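You operate a simulated robot arm through the tools that you are given. There is no shell and no other tool. Be economical: measure what you need, move in short steps, check, and stop when the job is done.

Carry out the task below with a simulated robot arm. There is one attempt and no reset: what you move stays moved.

TASK
Clear the cool box, fit the white tray and lock the lid.
Fine: lay the orange pack on the end of the bench; the tray sits on the ledges; shut the lid before locking.

The check looks at the end state, three seconds after you hand in, the way a careful person would. Anything else that was tipped, shoved, dropped, spilled or broken makes it a failure. A push-on lid holds only when it is set on centred and level and pressed home; a screw cap is set on level and turned clockwise until tight.

THE ROBOT
A 7-joint arm with a two-finger parallel gripper, fixed in place. Base frame: the origin is at the foot of the arm, x ahead of it, y to its left, z up. Readings come in mm, degrees, newtons and seconds.
Its first joint turns from -166.0 to 166.0 degrees. Payload 4.4 kg.
The TCP is the grasp point between the finger pads, 23 mm short of the fingertips. In the tool frame z runs along the fingers and y along their closing line. The gripper opens to 94 mm. The fingers are 38 mm wide and 10 mm thick; the gripper's body (54 by 96 mm) begins 39 mm behind the TCP.
Orientation is told as [roll, pitch, yaw] about the base's x, y, z axes, in that order, counted from this pose: with the fingers straight down and closing along the base's y, the tool's x points along the base's -x, its y along +y and its z along -z.

THE INTERFACE
- The arm moves only by the tool nudge_tool. Its argument "plan" is a list that holds one entry, the list of rows, each a list of 6 numbers: the shift along the tool's x, y, z in units of 25 mm (1.0 is 25 mm), then the turn, a rotation vector about the tool's x, y, z in units of 8 degrees (1.0 is 8 degrees). In form: [[[dx, dy, dz, rx, ry, rz], ...]]. A call has 1 to 8 rows; each row shifts and turns the commanded pose from where the row before left it, along the tool's axes as they then stand. "jaw" is the gripper command, from -1 (shut) to 1 (fully open), values between in proportion, set as the call begins (left out, the last holds). A call with a number of a shift or a turn outside -1 to 1 is refused whole. Rows are played at 5 a second. More than 50 mm and 8.6 degrees between two rows, or a gripper value outside its range, and nothing of the call is played. Where a pose cannot be reached the arm comes as near as it can. A force on the tool above 50 N (or 10 N above the force at the start of the call, whichever is more), or a blocked arm, ends the call early, and 0.2 s more pass. Each finger travels about 72 mm/s and halts on what it meets, pressing with about 25 N; the grip force reading is that of the motor and also rises with nothing between the fingers. The clock runs only during rows and for 0.2 s after the last one: add rows that do not move to give the fingers time. The reply holds the time, the measured pose of the TCP, the force on the tool along the base axes, the opening and the grip force, in the units named above and with some noise.
- Cameras (640 x 400 px; columns grow to the right, rows downward): "scene" is fixed at [46.4, -493.5, 1497.6]; the picture's right is [0.65, -0.76, 0.00], its down [-0.41, -0.35, -0.84] and it looks along [0.64, 0.55, -0.54] (base axes); focal length 267 px, centre (320, 200). "wrist" rides on the gripper at [86, 16, -75] in the tool frame; the picture's right is [-0.18, 0.98, 0.00], its down [-0.58, -0.11, -0.81] and it looks along [-0.79, -0.15, 0.59] (tool axes); focal length 243 px, centre (320, 200). There is no depth. A picture from a camera that has moved, and an enlarged one, comes with that camera's place and axes in the base frame and with its lens. The place of the scene camera against the robot may be out by one fixed shift of up to 12 mm in any direction.
- snapshot(camera): a new picture of that camera. The clock stands still meanwhile.
- close_up(camera, box): a new picture of the part [left, top, right, bottom] of that camera's present view, enlarged. The clock stands still meanwhile.
- finish_job(): hands the job in; it is judged then, once.

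Work in short steps. Places have to be worked out from the pictures, the camera data and where the tool is seen: move nearer, look again, correct. Check each grasp and each placing, and mend what went wrong. You have 120 turns and 68 pictures in all, those below and enlarged ones among them. Open the gripper and draw the arm clear of the work before you hand the job in, unless the task says otherwise; then end with one line.

The tools are called after ">>>" as a command line: name --argument value ..., lists and objects as JSON in quotes. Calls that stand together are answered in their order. nudge_tool: Moves the arm, as the interface text tells. Its arguments: {"type":"object","properties":{"plan":{"type":"array","items":{"type":"array","items":{"type":"array","items":{"type":"number"}}}},"jaw":{"type":"number"}},"required":["plan"]} The other tools are called the same way: snapshot (camera) takes a picture; close_up (camera, box) takes an enlarged picture of a part of a camera's view; finish_job () hands the job in.

At the start:

```text
time_s: 0.0
position: [563.9, 241.6, 1319.5]
tool_rot: [0.0, -0.1, 0.0]
contact_force: [-0.4, -0.1, 0.9]
grip_width: 94.2
finger_force: 0.1
```

scene: 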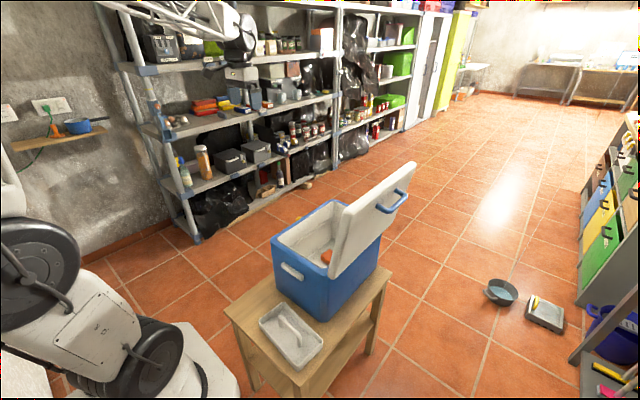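
wrist: 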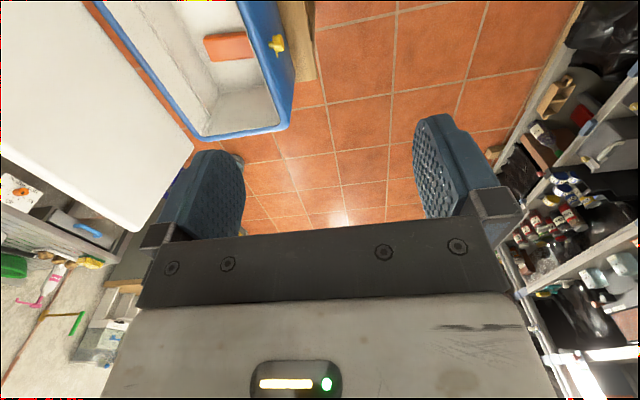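

I start by enlarging the cool box and bench in both views to measure things.

>>> close_up --camera "scene" --box '[220, 150, 420, 275]'

>>> close_up --camera "scene" --box '[210, 250, 410, 375]'

>>> close_up --camera "wrist" --box '[80, 0, 336, 160]'

```text
3.20 times, centred on (320, 212) of scene
camera zoom: at [46.4, -493.5, 1497.6], right [0.65, -0.76, 0.0], down [-0.41, -0.35, -0.84], along [0.64, 0.55, -0.54], focal length 855 px, centre (320, 160)
```

zoom: 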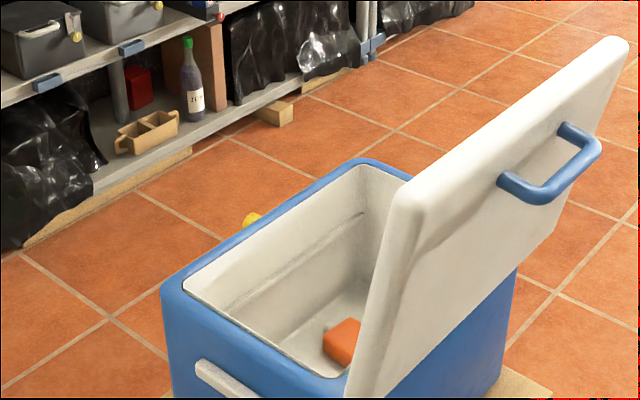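

```text
3.20 times, centred on (310, 312) of scene
camera zoom: at [46.4, -493.5, 1497.6], right [0.65, -0.76, 0.0], down [-0.41, -0.35, -0.84], along [0.64, 0.55, -0.54], focal length 855 px, centre (352, -160)
```

zoom: 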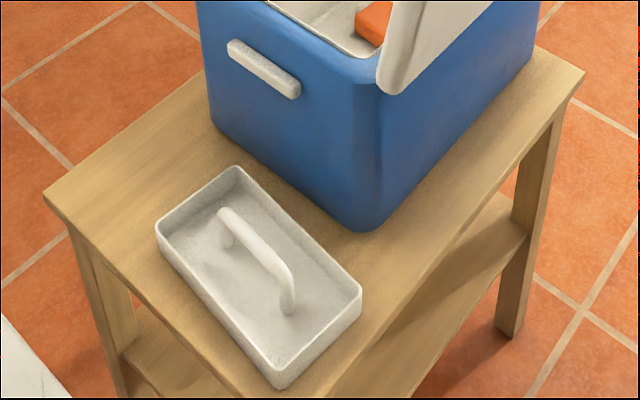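

```text
2.50 times, centred on (208, 80) of wrist
camera zoom: at [476.7, 257.0, 1393.3], right [0.18, 0.98, 0.0], down [0.58, -0.11, 0.81], along [0.79, -0.15, -0.59], focal length 606 px, centre (600, 500)
```

zoom: 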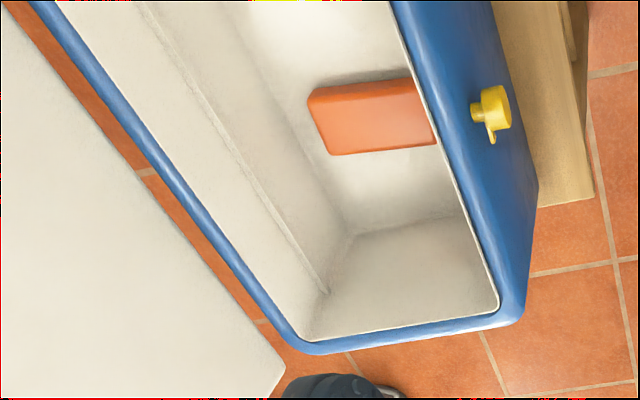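

The box spans about x 480–850, y −135–102, with its rim near z 870. The lid is hinged on the −y side and the latch is on +y. The tray is at about (365,−90), and the pack lies in the box near (715,0). I'll move above the box and tilt the wrist camera down into it.

>>> nudge_tool --plan '[[[0.17, -0.98, 0.4, 0, 0, 0], [0.17, -0.98, 0.4, 0, 0, 0], [0.17, -0.98, 0.4, 0, 0, 0], [0.17, -0.98, 0.4, 0, 0, 0], [0.17, -0.98, 0.4, 0, 0, 0], [0.17, -0.98, 0.4, 0, 0, 0], [0.17, -0.98, 0.4, 0, 0, 0], [0.17, -0.98, 0.4, 0, 0, 0]]]'

>>> nudge_tool --plan '[[[0, 0, 0, 0, 1, 0], [0, 0, 0, 0, 1, 0], [0, 0, 0, 0, 1, 0], [0, 0, 0, 0, 1, 0]]]'

>>> snapshot --camera "wrist"

```text
time_s: 1.8
position: [530.8, 45.6, 1240.2]
tool_rot: [0.0, 0.1, 0.1]
contact_force: [0.2, 0.1, -0.3]
grip_width: 94.2
finger_force: 0.1
```

```text
time_s: 2.8
position: [529.6, 47.2, 1240.2]
tool_rot: [0.2, 32.0, 0.1]
contact_force: [0.4, -0.1, 0.7]
grip_width: 93.7
finger_force: 0.1
```

```text
62 pictures are left
camera wrist: at [495.7, 61.0, 1348.4], right [0.16, 0.98, -0.1], down [0.92, -0.11, 0.38], along [0.36, -0.15, -0.92], focal length 243 px, centre (320, 200)
```

wrist: 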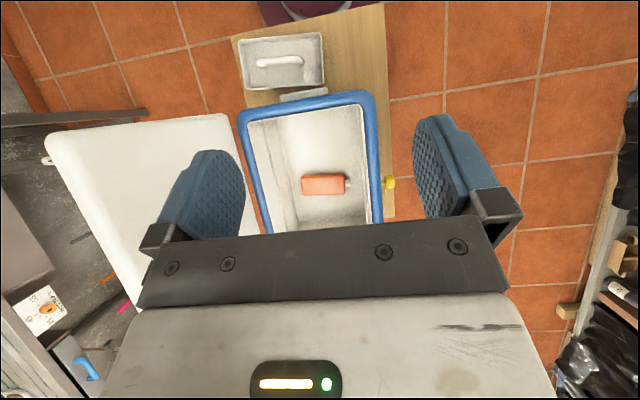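

This view is good: tray, box and pack are all visible. I'll enlarge each.

>>> close_up --camera "wrist" --box '[225, 80, 417, 200]'

>>> close_up --camera "wrist" --box '[220, 0, 400, 112]'

```text
3.33 times, centred on (321, 140) of wrist
camera zoom: at [495.7, 61.0, 1348.4], right [0.16, 0.98, -0.1], down [0.92, -0.11, 0.38], along [0.36, -0.15, -0.92], focal length 809 px, centre (317, 400)
```

zoom: 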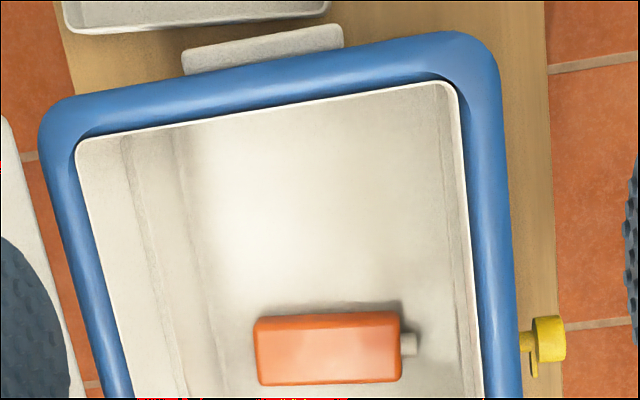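

```text
3.56 times, centred on (310, 56) of wrist
camera zoom: at [495.7, 61.0, 1348.4], right [0.16, 0.98, -0.1], down [0.92, -0.11, 0.38], along [0.36, -0.15, -0.92], focal length 863 px, centre (356, 712)
```

zoom: 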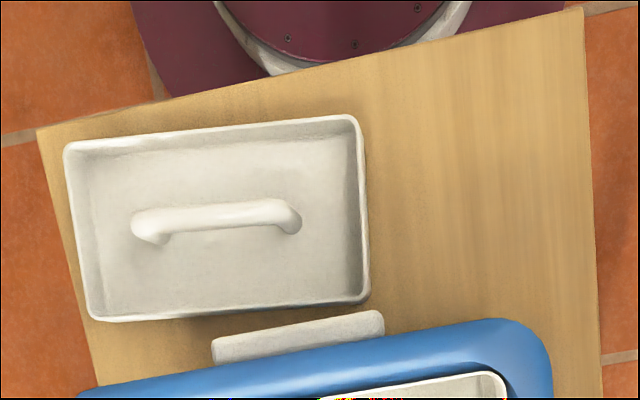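

The pack lies at about (708,−29) with its long side along y. It is roughly 125×60 mm and turned about 7°. I'll level the tool and yaw to −90° so the fingers close along x, with the camera on the +y side.

>>> nudge_tool --plan '[[[0, 0, 0, 0, -1, 0], [0, 0, 0, 0, -1, 0], [0, 0, 0, 0, -1, 0], [0, 0, 0, 0, -1, 0], [0, 0, 0, 0, 0, 1], [0, 0, 0, 0, 0, 1], [0, 0, 0, 0, 0, 1], [0, 0, 0, 0, 0, 1]]]'

>>> nudge_tool --plan '[[[0, 0, 0, 0, 0, 1], [0, 0, 0, 0, 0, 1], [0, 0, 0, 0, 0, 1], [0, 0, 0, 0, 0, 1], [0, 0, 0, 0, 0, 1], [0, 0, 0, 0, 0, 1], [0, 0, 0, 0, 0, 1], [0, 0, 0, 0, 0, 0.25]]]'

```text
time_s: 4.6
position: [530.3, 46.8, 1240.0]
tool_rot: [0.1, 0.0, -32.1]
contact_force: [0.0, -0.8, 0.9]
grip_width: 94.1
finger_force: 0.1
```

```text
time_s: 6.4
position: [530.4, 46.5, 1240.1]
tool_rot: [0.1, 0.1, -90.1]
contact_force: [-0.5, 0.0, -0.2]
grip_width: 94.0
finger_force: 0.0
```

Now tool x is +y and tool y is +x. I'll move over the pack, then look.

>>> nudge_tool --plan '[[[-0.3, 0.89, 0.9, 0, 0, 0], [-0.3, 0.89, 0.9, 0, 0, 0], [-0.3, 0.89, 0.9, 0, 0, 0], [-0.3, 0.89, 0.9, 0, 0, 0], [-0.3, 0.89, 0.9, 0, 0, 0], [-0.3, 0.89, 0.9, 0, 0, 0], [-0.3, 0.89, 0.9, 0, 0, 0], [-0.3, 0.89, 0.9, 0, 0, 0]]]'

>>> snapshot --camera "wrist"

>>> snapshot --camera "scene"

```text
time_s: 8.2
position: [710.0, -13.7, 1059.4]
tool_rot: [0.2, 0.1, -90.0]
contact_force: [1.5, 0.2, 0.6]
grip_width: 94.1
finger_force: 0.0
```

```text
59 pictures are left
camera wrist: at [724.0, 71.2, 1133.1], right [0.98, -0.18, 0.0], down [-0.11, -0.58, 0.81], along [-0.15, -0.79, -0.59], focal length 243 px, centre (320, 200)
```

wrist: 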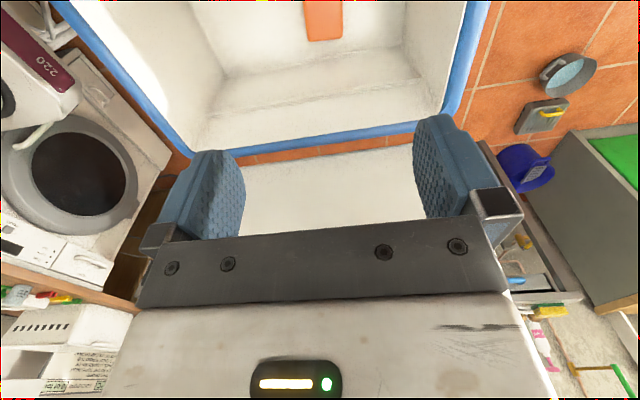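

```text
58 pictures are left
```

scene: 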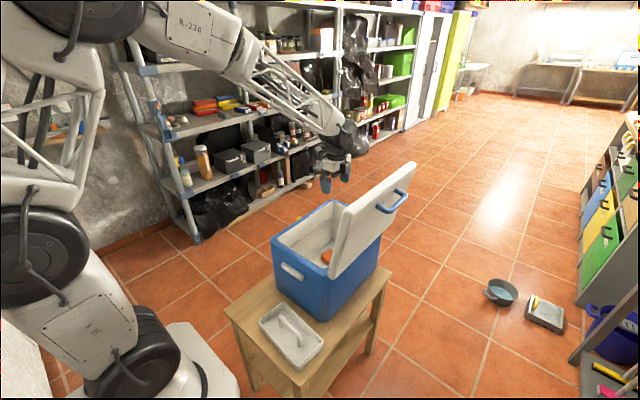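

The pack measures about 59 mm wide, centred near (706,−37), with its axis turned about 7°. I'll align to it and descend into the box.

>>> nudge_tool --plan '[[[-0.97, -0.16, 0.9, 0, 0, 0], [0, 0, 1, 0, 0, 0.875], [0, 0, 1, 0, 0, 0], [0, 0, 1, 0, 0, 0], [0, 0, 1, 0, 0, 0], [0, 0, 1, 0, 0, 0], [0, 0, 1, 0, 0, 0], [0, 0, 1, 0, 0, 0]]]'

>>> snapshot --camera "wrist"

>>> close_up --camera "scene" --box '[240, 130, 420, 242]'

```text
time_s: 10.0
position: [705.6, -37.9, 862.7]
tool_rot: [0.1, 0.0, -96.9]
contact_force: [-0.1, -0.2, -0.4]
grip_width: 94.1
finger_force: 0.0
```

```text
57 pictures are left
camera wrist: at [730.3, 45.3, 936.4], right [0.95, -0.3, 0.0], down [-0.18, -0.56, 0.81], along [-0.24, -0.77, -0.59], focal length 243 px, centre (320, 200)
```

wrist: 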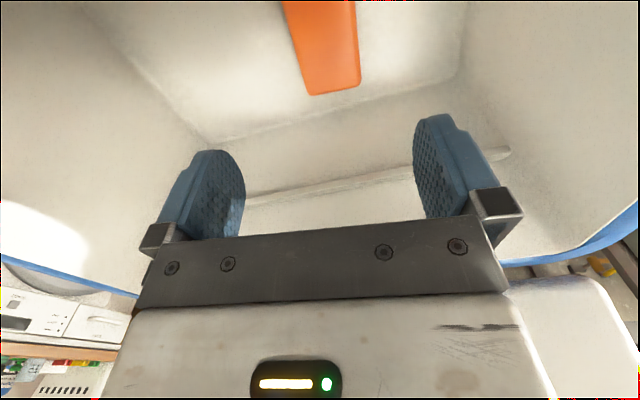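

```text
3.56 times, centred on (330, 186) of scene
camera zoom: at [46.4, -493.5, 1497.6], right [0.65, -0.76, 0.0], down [-0.41, -0.35, -0.84], along [0.64, 0.55, -0.54], focal length 950 px, centre (284, 250)
```

zoom: 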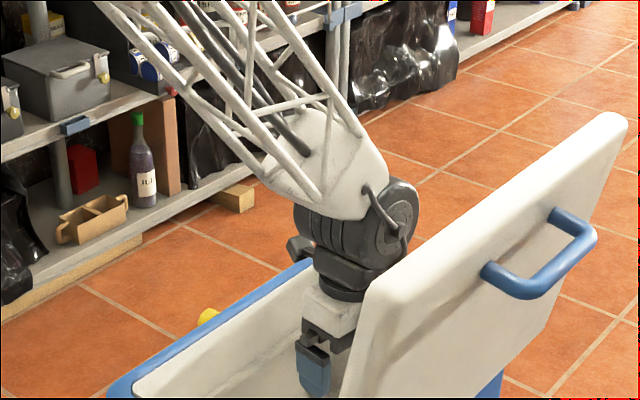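

The alignment looks right, with the pack top at about z 695. I'll descend further and watch the force.

>>> nudge_tool --plan '[[[0, 0.12, 0.9, 0, 0, 0], [0, 0, 1, 0, 0, 0], [0, 0, 1, 0, 0, 0], [0, 0, 1, 0, 0, 0], [0, 0, 1, 0, 0, 0], [0, 0, 1, 0, 0, 0], [0, 0, 0.7, 0, 0, 0]]]'

>>> snapshot --camera "wrist"

```text
time_s: 11.6
position: [708.0, -38.3, 698.1]
tool_rot: [0.1, 0.2, -97.1]
contact_force: [0.1, 0.4, 1.1]
grip_width: 94.1
finger_force: 0.0
```

```text
55 pictures are left
camera wrist: at [733.6, 44.9, 770.6], right [0.95, -0.3, 0.0], down [-0.18, -0.56, 0.81], along [-0.24, -0.77, -0.59], focal length 243 px, centre (320, 200)
```

wrist: 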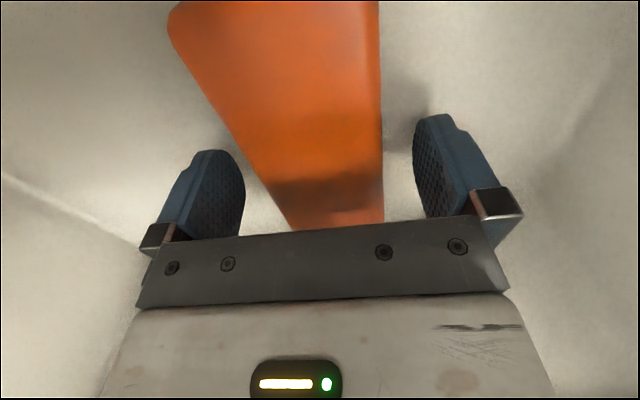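

The fingers straddle the pack. I'll creep down to the floor with small steps.

>>> nudge_tool --plan '[[[0, 0, 0.25, 0, 0, 0], [0, 0, 0.25, 0, 0, 0], [0, 0, 0.2, 0, 0, 0], [0, 0, 0.2, 0, 0, 0]]]'

```text
time_s: 12.2
position: [707.5, -37.5, 688.4]
tool_rot: [0.2, 0.0, -97.1]
contact_force: [-10.3, -0.9, 16.6]
grip_width: 93.9
finger_force: 0.1
stopped in row 2: the force on the tool passed its limit (the readings are from after the stop); the commanded pose is now the measured one
```

Contact came at z 688, so the floor is at about 665. I'll lift 2 mm and close.

>>> nudge_tool --plan '[[[0, 0, -0.1, 0, 0, 0], [0, 0, 0, 0, 0, 0], [0, 0, 0, 0, 0, 0], [0, 0, 0, 0, 0, 0], [0, 0, 0, 0, 0, 0]]]' --jaw -1

>>> snapshot --camera "wrist"

```text
time_s: 13.4
position: [708.4, -37.8, 692.1]
tool_rot: [0.1, 0.1, -97.0]
contact_force: [0.3, 0.0, 0.1]
grip_width: 57.8
finger_force: 24.2
```

```text
54 pictures are left
camera wrist: at [734.1, 44.6, 764.7], right [0.95, -0.3, 0.0], down [-0.18, -0.56, 0.81], along [-0.24, -0.77, -0.59], focal length 243 px, centre (320, 200)
```

wrist: 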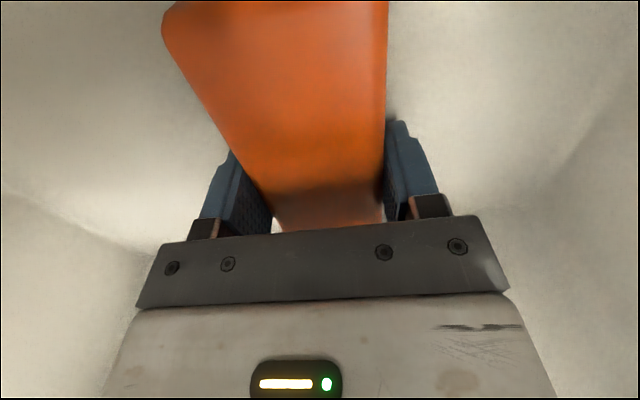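

Gripped at 57.8 mm. I'll lift straight up.

>>> nudge_tool --plan '[[[0, 0, -1, 0, 0, 0], [0, 0, -1, 0, 0, 0], [0, 0, -1, 0, 0, 0], [0, 0, -1, 0, 0, 0], [0, 0, -1, 0, 0, 0], [0, 0, -1, 0, 0, 0], [0, 0, -1, 0, 0, 0], [0, 0, -1, 0, 0, 0]]]'

>>> nudge_tool --plan '[[[0, 0, -1, 0, 0, 0], [0, 0, -1, 0, 0, 0], [0, 0, -1, 0, 0, 0], [0, 0, -1, 0, 0, 0], [0, 0, -1, 0, 0, 0], [0, 0, -0.5, 0, 0, 0]]]'

>>> snapshot --camera "scene"

```text
time_s: 15.2
position: [707.5, -38.3, 890.5]
tool_rot: [0.0, 0.0, -97.0]
contact_force: [0.3, 0.8, -1.7]
grip_width: 57.8
finger_force: 25.0
```

```text
time_s: 16.6
position: [707.7, -38.7, 1029.2]
tool_rot: [0.0, -0.1, -96.9]
contact_force: [1.1, -0.2, -1.8]
grip_width: 57.8
finger_force: 24.4
```

```text
53 pictures are left
```

scene: 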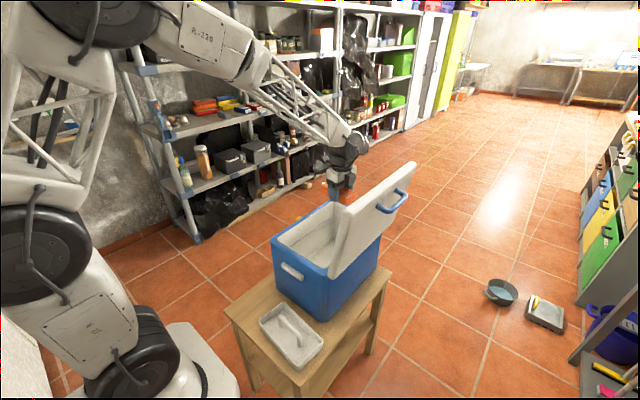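

The pack is clear. I'll yaw back to 0 so the pack lies along x, then travel to the near end of the bench.

>>> nudge_tool --plan '[[[0, 0, 0, 0, 0, -1], [0, 0, 0, 0, 0, -1], [0, 0, 0, 0, 0, -1], [0, 0, 0, 0, 0, -1], [0, 0, 0, 0, 0, -1], [0, 0, 0, 0, 0, -1], [0, 0, 0, 0, 0, -1], [0, 0, 0, 0, 0, -1]]]'

>>> nudge_tool --plan '[[[0, 0, 0, 0, 0, -1], [0, 0, 0, 0, 0, -1], [0, 0, 0, 0, 0, -1], [0, 0, 0, 0, 0, -1], [0, 0, 0, 0, 0, -0.12]]]'

>>> nudge_tool --plan '[[[1, 0.72, 0, 0, 0, 0], [1, 0.72, 0, 0, 0, 0], [1, 0.72, 0, 0, 0, 0], [1, 0.72, 0, 0, 0, 0], [1, 0.72, 0, 0, 0, 0], [1, 0.72, 0, 0, 0, 0], [1, 0.72, 0, 0, 0, 0], [1, 0.72, 0, 0, 0, 0]]]'

>>> nudge_tool --plan '[[[1, 0, 0, 0, 0, 0], [1, 0, 0, 0, 0, 0], [1, 0, 0, 0, 0, 0], [1, 0, 0, 0, 0, 0], [0.72, 0, 0, 0, 0, 0]]]'

>>> snapshot --camera "wrist"

>>> snapshot --camera "scene"

```text
time_s: 18.4
position: [707.8, -37.5, 1027.6]
tool_rot: [0.1, -0.1, -32.9]
contact_force: [0.4, -0.2, -2.0]
grip_width: 57.6
finger_force: 25.2
```

```text
time_s: 19.6
position: [706.1, -38.1, 1028.7]
tool_rot: [0.0, -0.1, -0.1]
contact_force: [0.4, -0.7, -2.4]
grip_width: 57.9
finger_force: 25.3
```

```text
time_s: 21.4
position: [506.1, 106.4, 1030.1]
tool_rot: [0.0, 0.0, -0.2]
contact_force: [0.2, 1.0, -3.1]
grip_width: 57.8
finger_force: 25.0
```

```text
time_s: 22.6
position: [389.6, 107.8, 1028.1]
tool_rot: [0.1, -0.1, -0.1]
contact_force: [-0.1, 0.4, -1.4]
grip_width: 57.8
finger_force: 24.8
```

```text
52 pictures are left
camera wrist: at [302.2, 121.3, 1101.5], right [0.19, 0.98, 0.0], down [0.58, -0.11, 0.81], along [0.79, -0.15, -0.59], focal length 243 px, centre (320, 200)
```

wrist: 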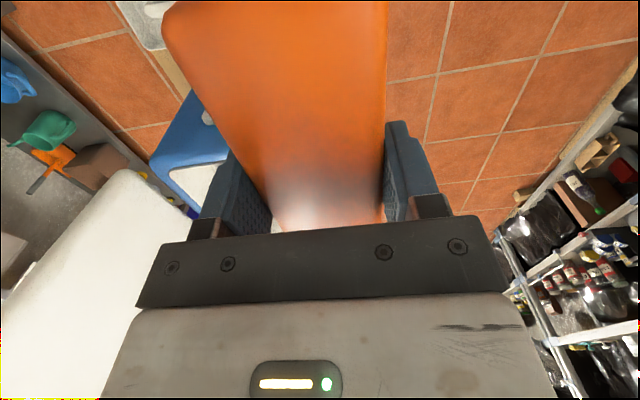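

```text
51 pictures are left
```

scene: 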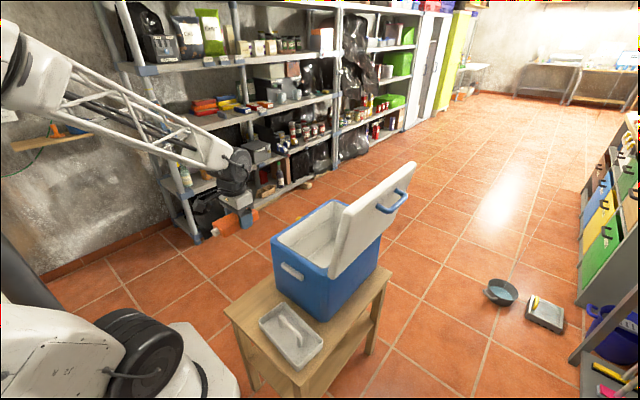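

Over the target. I'll descend to about z 700 and check in the scene view.

>>> nudge_tool --plan '[[[0, 0, 1, 0, 0, 0], [0, 0, 1, 0, 0, 0], [0, 0, 1, 0, 0, 0], [0, 0, 1, 0, 0, 0], [0, 0, 1, 0, 0, 0], [0, 0, 1, 0, 0, 0], [0, 0, 1, 0, 0, 0], [0, 0, 1, 0, 0, 0]]]'

>>> nudge_tool --plan '[[[0, 0, 1, 0, 0, 0], [0, 0, 1, 0, 0, 0], [0, 0, 1, 0, 0, 0], [0, 0, 1, 0, 0, 0], [0, 0, 1, 0, 0, 0]]]'

>>> close_up --camera "scene" --box '[210, 230, 402, 350]'

```text
time_s: 24.4
position: [389.9, 108.4, 827.3]
tool_rot: [0.0, -0.1, -0.1]
contact_force: [-0.5, 0.2, -2.8]
grip_width: 57.9
finger_force: 25.4
```

```text
time_s: 25.6
position: [390.3, 107.3, 702.7]
tool_rot: [0.0, -0.1, -0.1]
contact_force: [0.7, -0.7, -2.3]
grip_width: 57.7
finger_force: 25.0
```

```text
3.33 times, centred on (306, 290) of scene
camera zoom: at [46.4, -493.5, 1497.6], right [0.65, -0.76, 0.0], down [-0.41, -0.35, -0.84], along [0.64, 0.55, -0.54], focal length 890 px, centre (367, -100)
```

zoom: 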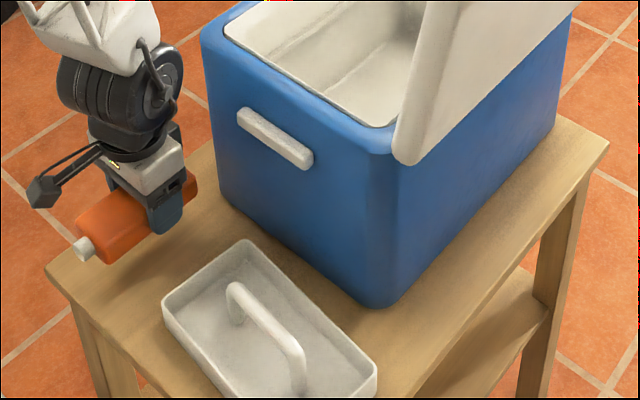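

The pack hangs over the free bench area. I'll lower it gently to contact.

>>> nudge_tool --plan '[[[0, 0, 0.8, 0, 0, 0], [0, 0, 0.7, 0, 0, 0], [0, 0, 0.3, 0, 0, 0], [0, 0, 0.15, 0, 0, 0], [0, 0, 0.1, 0, 0, 0], [0, 0, 0.1, 0, 0, 0]]]'

```text
time_s: 27.0
position: [390.7, 107.3, 650.3]
tool_rot: [0.0, -0.1, -0.1]
contact_force: [-0.7, 0.0, -2.1]
grip_width: 57.8
finger_force: 24.6
```

>>> nudge_tool --plan '[[[0, 0, 0.08, 0, 0, 0], [0, 0, 0.08, 0, 0, 0], [0, 0, 0.08, 0, 0, 0], [0, 0, 0.08, 0, 0, 0], [0, 0, 0.08, 0, 0, 0]]]'

>>> close_up --camera "scene" --box '[210, 240, 330, 315]'

```text
time_s: 28.0
position: [391.1, 106.4, 643.6]
tool_rot: [0.1, -0.2, -0.1]
contact_force: [-6.8, -1.2, 14.5]
grip_width: 57.6
finger_force: 25.1
stopped in row 4: the force on the tool passed its limit (the readings are from after the stop); the commanded pose is now the measured one
```

```text
5.33 times, centred on (270, 278) of scene
camera zoom: at [46.4, -493.5, 1497.6], right [0.65, -0.76, 0.0], down [-0.41, -0.35, -0.84], along [0.64, 0.55, -0.54], focal length 1425 px, centre (587, -213)
```

zoom: 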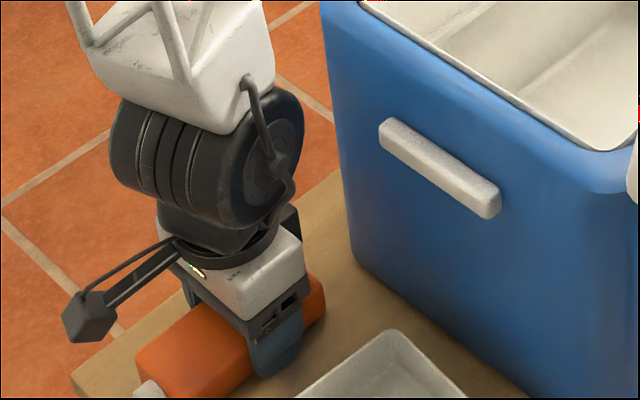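

The pack is on the bench. I'll open and rise.

>>> nudge_tool --plan '[[[0, 0, -0.04, 0, 0, 0], [0, 0, 0, 0, 0, 0], [0, 0, 0, 0, 0, 0]]]' --jaw 0.7

>>> nudge_tool --plan '[[[0, 0, -0.5, 0, 0, 0], [0, 0, -1, 0, 0, 0], [0, 0, -1, 0, 0, 0], [0, 0, -1, 0, 0, 0], [0, 0, -1, 0, 0, 0], [0, 0, -1, 0, 0, 0], [0, 0, -1, 0, 0, 0], [0, 0, -1, 0, 0, 0]]]'

>>> close_up --camera "scene" --box '[210, 240, 370, 340]'

```text
time_s: 28.8
position: [391.1, 106.9, 642.8]
tool_rot: [0.1, -0.2, -0.1]
contact_force: [0.8, 0.8, 0.1]
grip_width: 80.1
finger_force: 0.0
```

```text
time_s: 30.6
position: [391.7, 106.7, 831.4]
tool_rot: [0.0, -0.1, 0.0]
contact_force: [0.5, 0.3, -1.0]
grip_width: 79.8
finger_force: 0.0
```

```text
4.00 times, centred on (290, 290) of scene
camera zoom: at [46.4, -493.5, 1497.6], right [0.65, -0.76, 0.0], down [-0.41, -0.35, -0.84], along [0.64, 0.55, -0.54], focal length 1069 px, centre (440, -160)
```

zoom: 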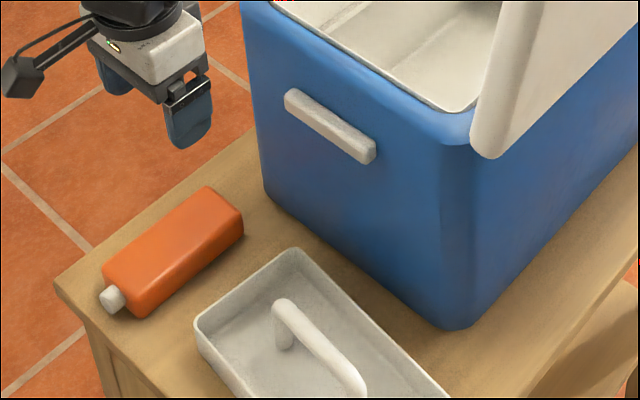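

The pack lies flat. By the wrist view the tray is about 110×206, centred near (381,−90) and turned about 5.5°, with its handle along the long axis. I'll go above it, yaw to −95.5 and look.

>>> nudge_tool --plan '[[[0.1, -0.98, -0.5, 0, 0, 0], [0.1, -0.98, -0.5, 0, 0, 0], [0, -0.98, -0.5, 0, 0, 0], [0, -0.98, -0.5, 0, 0, 0], [0, -0.98, 0, 0, 0, 0], [0, -0.98, 0, 0, 0, 0], [0, -0.98, 0, 0, 0, 0], [0, -0.98, 0, 0, 0, 0]]]' --jaw -0.2

>>> nudge_tool --plan '[[[0, 0, 0, 0, 0, 1], [0, 0, 0, 0, 0, 1], [0, 0, 0, 0, 0, 1], [0, 0, 0, 0, 0, 1], [0, 0, 0, 0, 0, 1], [0, 0, 0, 0, 0, 1], [0, 0, 0, 0, 0, 1], [0, 0, 0, 0, 0, 1]]]'

>>> nudge_tool --plan '[[[0, 0, 0, 0, 0, 1], [0, 0, 0, 0, 0, 1], [0, 0, 0, 0, 0, 1], [0, 0, 0, 0, 0, 0.94]]]'

>>> snapshot --camera "wrist"

```text
time_s: 32.4
position: [384.6, -90.1, 881.2]
tool_rot: [0.0, -0.2, -0.1]
contact_force: [-1.1, 0.7, -0.1]
grip_width: 37.5
finger_force: 0.0
```

```text
time_s: 34.2
position: [384.8, -88.5, 880.4]
tool_rot: [0.2, 0.1, -64.3]
contact_force: [-0.6, -0.5, -0.8]
grip_width: 37.7
finger_force: 0.0
```

```text
time_s: 35.2
position: [384.4, -89.1, 881.6]
tool_rot: [0.2, 0.1, -95.8]
contact_force: [-0.3, 0.2, 1.2]
grip_width: 37.5
finger_force: 0.1
```

```text
47 pictures are left
camera wrist: at [408.6, -6.5, 955.1], right [0.96, -0.28, 0.0], down [-0.17, -0.57, 0.81], along [-0.23, -0.77, -0.59], focal length 243 px, centre (320, 200)
```

wrist: 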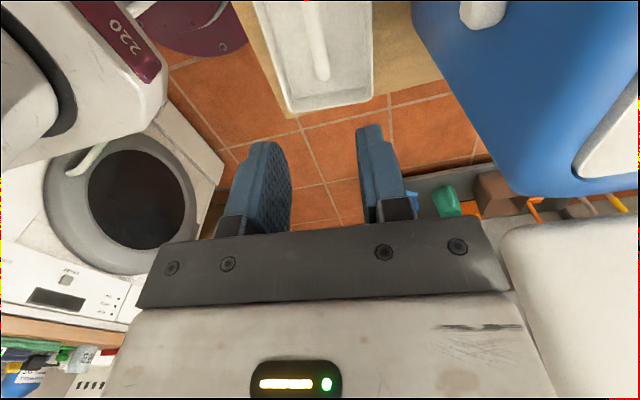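

The handle line passes near x 380. I'll descend partway and refine.

>>> nudge_tool --plan '[[[0, -0.1, 0.9, 0, 0, 0], [0, 0, 0.9, 0, 0, 0], [0, 0, 0.9, 0, 0, 0], [0, 0, 0.9, 0, 0, 0], [0, 0, 0.9, 0, 0, 0], [0, 0, 0.9, 0, 0, 0]]]'

>>> snapshot --camera "wrist"

>>> close_up --camera "scene" --box '[230, 260, 358, 340]'

```text
time_s: 36.6
position: [382.9, -89.5, 746.8]
tool_rot: [0.3, 0.0, -95.6]
contact_force: [-0.3, -0.8, -0.2]
grip_width: 37.6
finger_force: 0.0
```

```text
46 pictures are left
camera wrist: at [406.7, -6.3, 819.6], right [0.96, -0.28, 0.0], down [-0.17, -0.57, 0.81], along [-0.22, -0.77, -0.59], focal length 243 px, centre (320, 200)
```

wrist: 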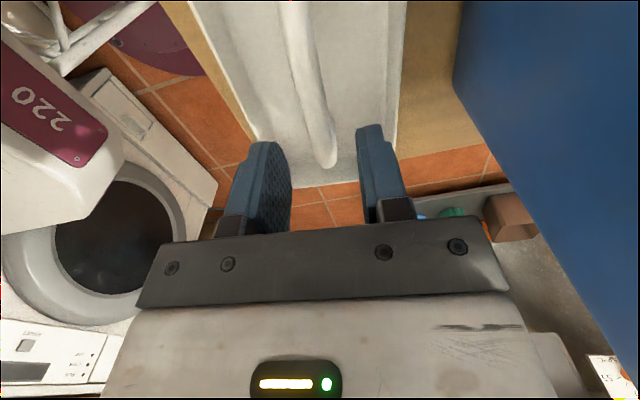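

```text
5.00 times, centred on (294, 300) of scene
camera zoom: at [46.4, -493.5, 1497.6], right [0.65, -0.76, 0.0], down [-0.41, -0.35, -0.84], along [0.64, 0.55, -0.54], focal length 1336 px, centre (450, -300)
```

zoom: 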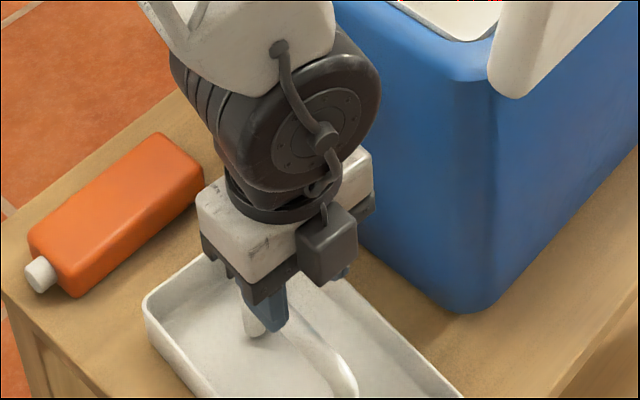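

The handle sits about 4 mm toward −x and is turned about 8°. Its top is at about z 680. I'll align and lower over it.

>>> nudge_tool --plan '[[[0, -0.16, 0.5, 0, 0, 0.3], [0, 0, 0.8, 0, 0, 0], [0, 0, 0.7, 0, 0, 0], [0, 0, 0.4, 0, 0, 0], [0, 0, 0.3, 0, 0, 0]]]'

>>> snapshot --camera "wrist"

>>> close_up --camera "scene" --box '[230, 260, 358, 340]'

```text
time_s: 37.8
position: [379.0, -88.4, 677.8]
tool_rot: [0.2, 0.1, -98.1]
contact_force: [-0.1, 0.3, 0.2]
grip_width: 37.7
finger_force: 0.0
```

```text
44 pictures are left
camera wrist: at [406.3, -6.7, 752.2], right [0.95, -0.32, 0.0], down [-0.19, -0.56, 0.81], along [-0.26, -0.76, -0.59], focal length 243 px, centre (320, 200)
```

wrist: 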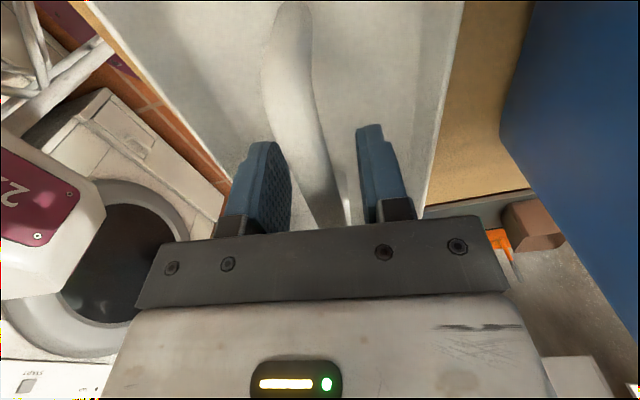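

```text
5.00 times, centred on (294, 300) of scene
camera zoom: at [46.4, -493.5, 1497.6], right [0.65, -0.76, 0.0], down [-0.41, -0.35, -0.84], along [0.64, 0.55, -0.54], focal length 1336 px, centre (450, -300)
```

zoom: 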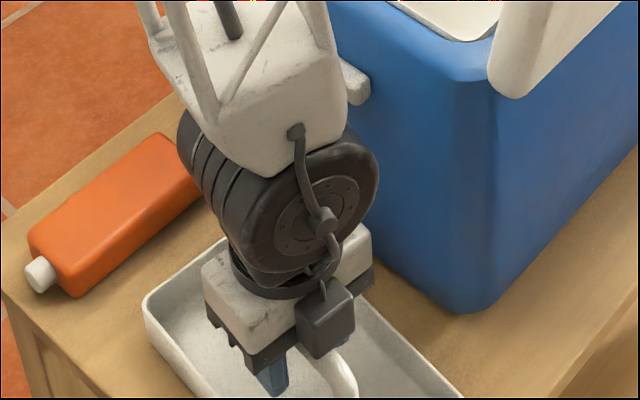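

The handle is between the fingers. I'll lower 6 mm and close.

>>> nudge_tool --plan '[[[0, 0, 0.12, 0, 0, 0], [0, 0, 0.12, 0, 0, 0], [0, 0, 0, 0, 0, 0]]]'

>>> nudge_tool --plan '[[[0, 0, 0, 0, 0, 0], [0, 0, 0, 0, 0, 0], [0, 0, 0, 0, 0, 0], [0, 0, 0, 0, 0, 0]]]' --jaw -1

>>> snapshot --camera "wrist"

```text
time_s: 38.6
position: [378.6, -88.8, 672.4]
tool_rot: [0.2, 0.0, -97.9]
contact_force: [-0.7, 0.0, -1.2]
grip_width: 37.9
finger_force: 0.1
```

```text
time_s: 39.6
position: [378.0, -88.9, 673.3]
tool_rot: [0.2, 0.0, -98.0]
contact_force: [0.0, 0.1, 2.0]
grip_width: 15.5
finger_force: 25.3
```

```text
42 pictures are left
camera wrist: at [406.2, -6.9, 746.3], right [0.95, -0.32, 0.0], down [-0.19, -0.56, 0.81], along [-0.26, -0.76, -0.59], focal length 243 px, centre (320, 200)
```

wrist: 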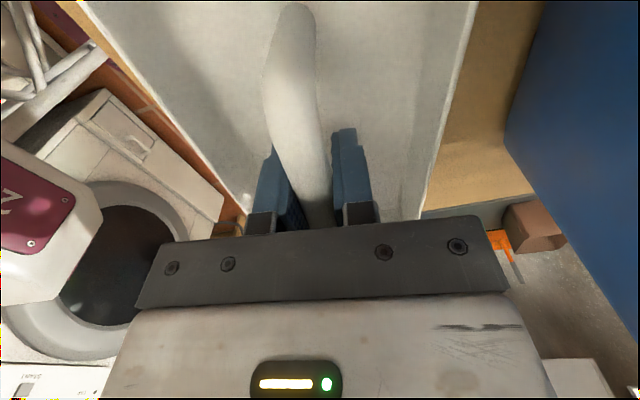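

Gripped at 15.5 mm. I'll lift straight up a little and check that it holds and stays level.

>>> nudge_tool --plan '[[[0, 0, -0.4, 0, 0, 0], [0, 0, -1, 0, 0, 0], [0, 0, -1, 0, 0, 0], [0, 0, -1, 0, 0, 0], [0, 0, -1, 0, 0, 0], [0, 0, -1, 0, 0, 0], [0, 0, -1, 0, 0, 0], [0, 0, -1, 0, 0, 0]]]'

>>> nudge_tool --plan '[[[0, 0, -1, 0, 0, 0], [0, 0, -1, 0, 0, 0], [0, 0, -1, 0, 0, 0], [0, 0, -1, 0, 0, 0], [0, 0, -1, 0, 0, -0.5], [0, 0, 0, 0, 0, -0.5]]]'

>>> close_up --camera "scene" --box '[180, 120, 420, 270]'

```text
time_s: 41.4
position: [377.3, -88.5, 859.1]
tool_rot: [0.0, 0.1, -98.0]
contact_force: [0.6, 0.0, -0.8]
grip_width: 15.3
finger_force: 24.8
```

```text
time_s: 42.8
position: [378.9, -88.7, 981.8]
tool_rot: [0.1, 0.1, -90.0]
contact_force: [-0.2, -0.2, -2.3]
grip_width: 15.5
finger_force: 24.8
```

```text
2.67 times, centred on (300, 195) of scene
camera zoom: at [46.4, -493.5, 1497.6], right [0.65, -0.76, 0.0], down [-0.41, -0.35, -0.84], along [0.64, 0.55, -0.54], focal length 712 px, centre (373, 213)
```

zoom: 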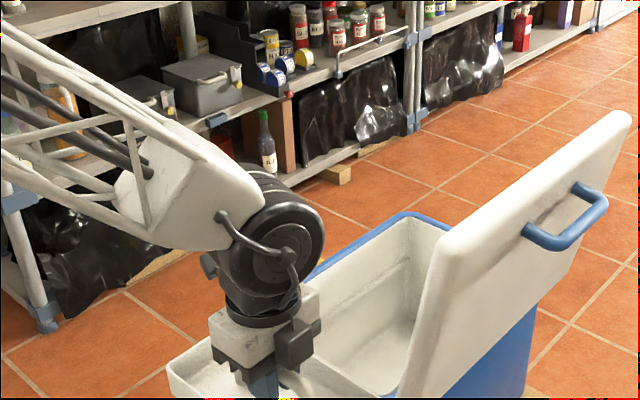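

The tray hangs fine. I'll move over the box, biased toward +y to stay clear of the lid.

>>> nudge_tool --plan '[[[1, 0.5, 0, 0, 0, 0], [1, 0.9, 0, 0, 0, 0], [1, 1, 0, 0, 0, 0], [0.3, 1, 0, 0, 0, 0], [0, 1, 0, 0, 0, 0], [0, 1, 0, 0, 0, 0], [0, 1, 0, 0, 0, 0], [0, 1, 0, 0, 0, 0]]]'

>>> nudge_tool --plan '[[[0, 1, 0, 0, 0, 0], [0, 1, 0, 0, 0, 0], [0, 1, 0, 0, 0, 0], [0, 1, 0, 0, 0, 0]]]'

>>> snapshot --camera "wrist"

>>> close_up --camera "scene" --box '[250, 150, 410, 250]'

```text
time_s: 44.6
position: [563.9, -6.5, 984.4]
tool_rot: [0.2, 0.1, -90.0]
contact_force: [0.4, 0.1, -1.8]
grip_width: 15.7
finger_force: 25.8
```

```text
time_s: 45.6
position: [662.0, -6.3, 983.1]
tool_rot: [0.2, 0.2, -90.0]
contact_force: [-0.6, 0.5, -1.5]
grip_width: 15.5
finger_force: 24.6
```

```text
40 pictures are left
camera wrist: at [678.6, 77.9, 1057.6], right [0.98, -0.18, 0.0], down [-0.11, -0.58, 0.81], along [-0.15, -0.79, -0.59], focal length 243 px, centre (320, 200)
```

wrist: 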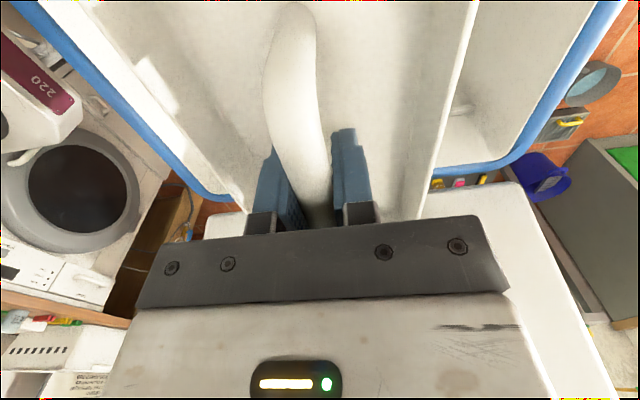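

```text
4.00 times, centred on (330, 200) of scene
camera zoom: at [46.4, -493.5, 1497.6], right [0.65, -0.76, 0.0], down [-0.41, -0.35, -0.84], along [0.64, 0.55, -0.54], focal length 1069 px, centre (280, 200)
```

zoom: 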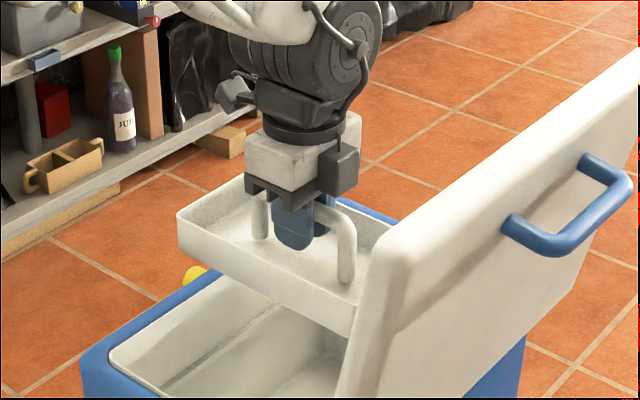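

The tray is held level. From the wrist data the inner walls are at y ≈ −135 and 87 (centre about −23), with the rim near z 872. I'll shift to y −23 and lower to just above the rim to compare.

>>> nudge_tool --plan '[[[-0.35, 0, 0.5, 0, 0, 0], [-0.32, 0, 0.5, 0, 0, 0], [0, 0, 0.5, 0, 0, 0], [0, 0, 0.5, 0, 0, 0]]]'

>>> close_up --camera "scene" --box '[262, 180, 390, 260]'

>>> snapshot --camera "wrist"

```text
time_s: 46.6
position: [663.2, -24.4, 932.7]
tool_rot: [0.2, 0.0, -89.9]
contact_force: [-0.6, -0.8, -1.7]
grip_width: 15.4
finger_force: 25.1
```

```text
5.00 times, centred on (326, 220) of scene
camera zoom: at [46.4, -493.5, 1497.6], right [0.65, -0.76, 0.0], down [-0.41, -0.35, -0.84], along [0.64, 0.55, -0.54], focal length 1336 px, centre (290, 100)
```

zoom: 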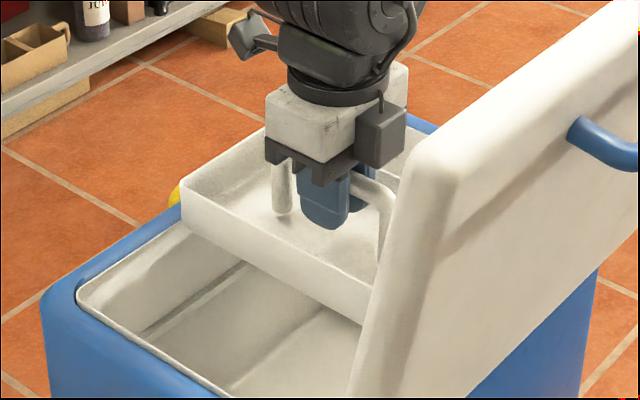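

```text
37 pictures are left
camera wrist: at [678.4, 61.3, 1007.0], right [0.98, -0.18, 0.0], down [-0.11, -0.58, 0.81], along [-0.15, -0.79, -0.59], focal length 243 px, centre (320, 200)
```

wrist: 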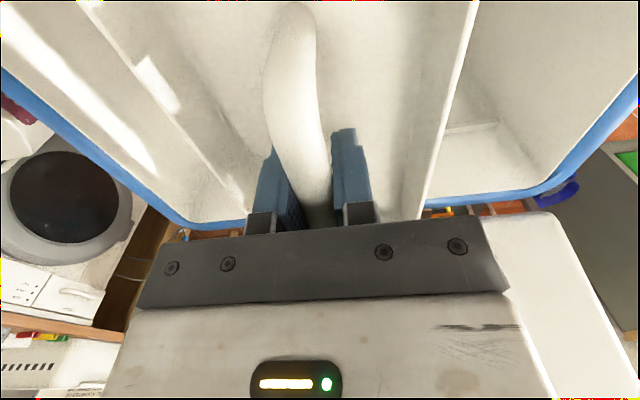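

I need the +y gap between tray and rim, so I'll enlarge that corner.

>>> close_up --camera "scene" --box '[270, 205, 334, 245]'

>>> close_up --camera "wrist" --box '[100, 130, 260, 230]'

```text
10.00 times, centred on (302, 225) of scene
camera zoom: at [46.4, -493.5, 1497.6], right [0.65, -0.76, 0.0], down [-0.41, -0.35, -0.84], along [0.64, 0.55, -0.54], focal length 2672 px, centre (500, -50)
```

zoom: 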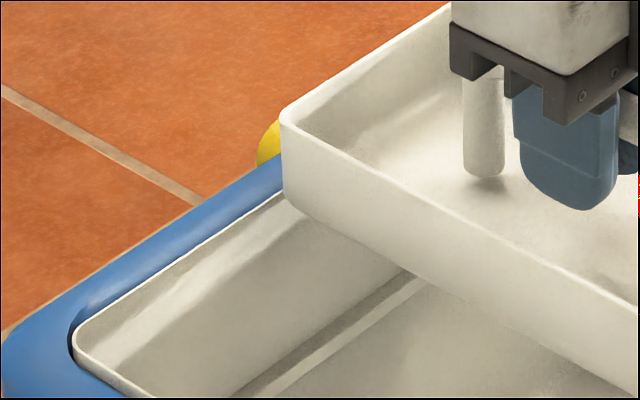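

```text
4.00 times, centred on (180, 180) of wrist
camera zoom: at [678.4, 61.3, 1007.0], right [0.98, -0.18, 0.0], down [-0.11, -0.58, 0.81], along [-0.15, -0.79, -0.59], focal length 970 px, centre (880, 280)
```

zoom: 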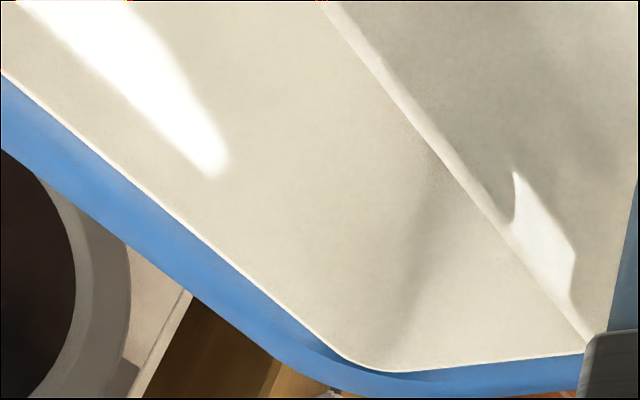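

The +y gap reads about 11 mm, so I'll shift 4 mm toward +y to centre the tray. Then I'll lower into the opening in small steps.

>>> nudge_tool --plan '[[[0.16, 0, 0.2, 0, 0, 0], [0, 0, 0.3, 0, 0, 0], [0, 0, 0.3, 0, 0, 0], [0, 0, 0.3, 0, 0, 0], [0, 0, 0.3, 0, 0, 0], [0, 0, 0.2, 0, 0, 0]]]'

>>> close_up --camera "scene" --box '[270, 190, 366, 250]'

```text
time_s: 48.0
position: [662.8, -19.6, 893.1]
tool_rot: [0.2, 0.1, -90.1]
contact_force: [-0.1, 0.1, -1.3]
grip_width: 15.3
finger_force: 24.8
```

```text
6.67 times, centred on (318, 220) of scene
camera zoom: at [46.4, -493.5, 1497.6], right [0.65, -0.76, 0.0], down [-0.41, -0.35, -0.84], along [0.64, 0.55, -0.54], focal length 1781 px, centre (333, 67)
```

zoom: 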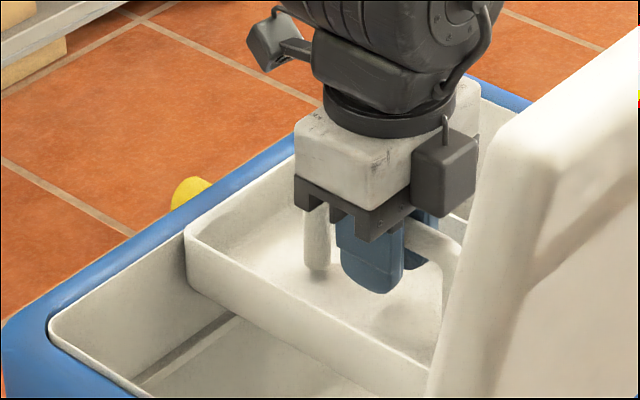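

The tray is entering freely. I'll continue down to the ledges with force watch.

>>> nudge_tool --plan '[[[0, 0, 0.3, 0, 0, 0], [0, 0, 0.3, 0, 0, 0], [0, 0, 0.3, 0, 0, 0], [0, 0, 0.2, 0, 0, 0], [0, 0, 0.2, 0, 0, 0], [0, 0, 0.2, 0, 0, 0], [0, 0, 0.2, 0, 0, 0], [0, 0, 0.2, 0, 0, 0]]]'

>>> close_up --camera "scene" --box '[270, 190, 366, 250]'

```text
time_s: 49.8
position: [664.5, -19.2, 848.1]
tool_rot: [0.2, 0.1, -90.0]
contact_force: [-2.6, 0.1, 19.3]
grip_width: 15.5
finger_force: 25.1
```

```text
6.67 times, centred on (318, 220) of scene
camera zoom: at [46.4, -493.5, 1497.6], right [0.65, -0.76, 0.0], down [-0.41, -0.35, -0.84], along [0.64, 0.55, -0.54], focal length 1781 px, centre (333, 67)
```

zoom: 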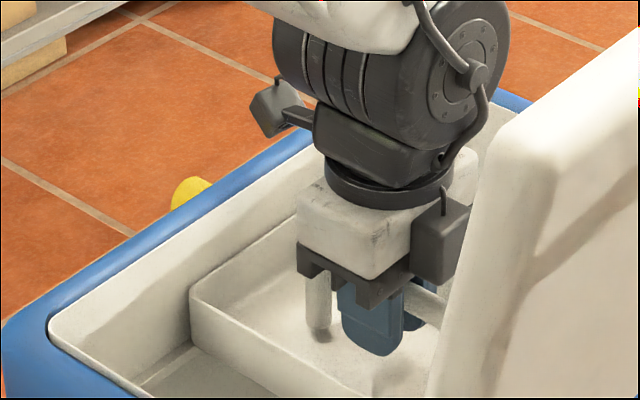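

Contact of 19 N at z 848 means the tray bottom is at about 796, which is the ledge height. I'll release it and rise to inspect.

>>> nudge_tool --plan '[[[0, 0, -0.06, 0, 0, 0], [0, 0, 0, 0, 0, 0], [0, 0, 0, 0, 0, 0]]]' --jaw -0.15

>>> nudge_tool --plan '[[[0, 0, -0.4, 0, 0, 0], [0, 0, -0.6, 0, 0, 0], [0, 0, -1, 0, 0, 0], [0, 0, -1, 0, 0, 0], [0, 0, -1, 0, 0, 0], [0, 0, -1, 0, 0, 0], [0, 0, -1, 0, 0, 0], [0, 0, -1, 0, 0, 0]]]'

>>> snapshot --camera "wrist"

>>> close_up --camera "scene" --box '[262, 180, 390, 260]'

```text
time_s: 50.6
position: [664.8, -18.0, 847.4]
tool_rot: [0.2, 0.2, -90.0]
contact_force: [0.5, -0.1, -0.5]
grip_width: 39.8
finger_force: 0.1
```

```text
time_s: 52.4
position: [663.1, -18.6, 1021.9]
tool_rot: [0.0, 0.1, -90.0]
contact_force: [-0.1, 0.8, -0.1]
grip_width: 40.1
finger_force: 0.1
```

```text
32 pictures are left
camera wrist: at [678.3, 65.8, 1095.8], right [0.98, -0.18, 0.0], down [-0.11, -0.58, 0.81], along [-0.15, -0.79, -0.59], focal length 243 px, centre (320, 200)
```

wrist: 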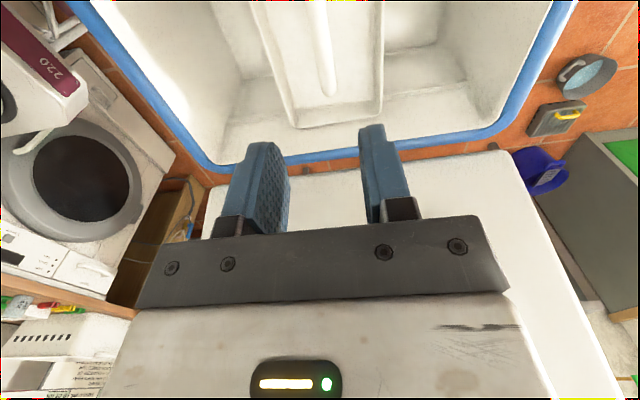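

```text
5.00 times, centred on (326, 220) of scene
camera zoom: at [46.4, -493.5, 1497.6], right [0.65, -0.76, 0.0], down [-0.41, -0.35, -0.84], along [0.64, 0.55, -0.54], focal length 1336 px, centre (290, 100)
```

zoom: 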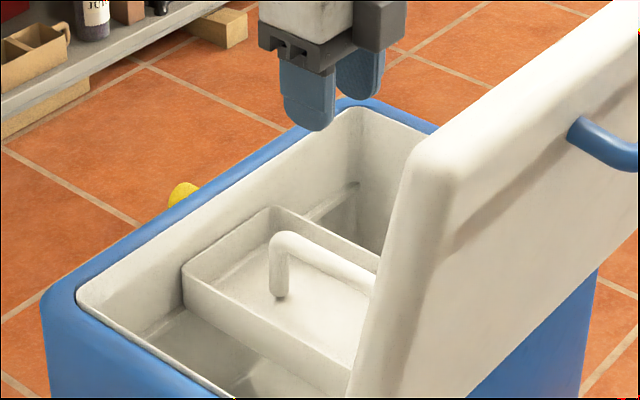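

The tray rests on both ledges. Next I'll look at the yellow latch near (670,133,837) on the +y face by moving out to +y, with the camera facing −y.

>>> nudge_tool --plan '[[[1, 0.15, 0, 0, 0, 0], [1, 0.15, 0, 0, 0, 0], [1, 0.15, 0, 0, 0, 0], [1, 0.15, 0, 0, 0, 0], [1, 0.15, 0, 0, 0, 0], [1, 0.15, 0, 0, 0, 0], [1, 0.15, 0, 0, 0, 0], [1, 0.15, 0, 0, 0, 0]]]'

>>> nudge_tool --plan '[[[1, 0, 0.3, 0, 0, 0], [1, 0, 0.3, 0, 0, 0], [1, 0, 0.3, 0, 0, 0]]]'

>>> snapshot --camera "wrist"

```text
time_s: 54.2
position: [693.5, 180.7, 1024.5]
tool_rot: [0.3, 0.0, -90.0]
contact_force: [0.3, -0.1, 0.5]
grip_width: 40.1
finger_force: 0.1
```

```text
time_s: 55.0
position: [693.6, 256.7, 999.4]
tool_rot: [0.1, 0.1, -90.0]
contact_force: [-0.1, 0.5, 1.1]
grip_width: 39.9
finger_force: 0.1
```

```text
30 pictures are left
camera wrist: at [709.2, 341.3, 1073.7], right [0.98, -0.18, 0.0], down [-0.11, -0.58, 0.81], along [-0.15, -0.79, -0.59], focal length 243 px, centre (320, 200)
```

wrist: 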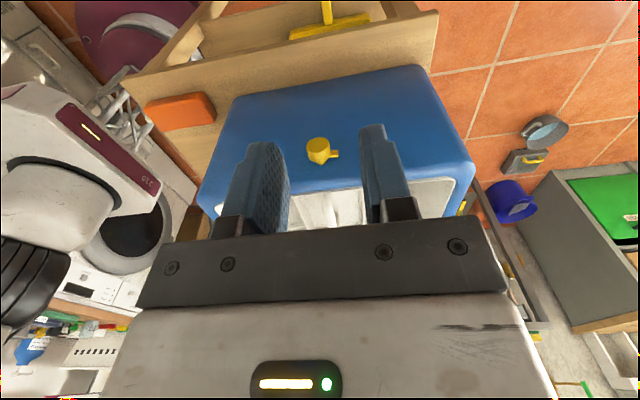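

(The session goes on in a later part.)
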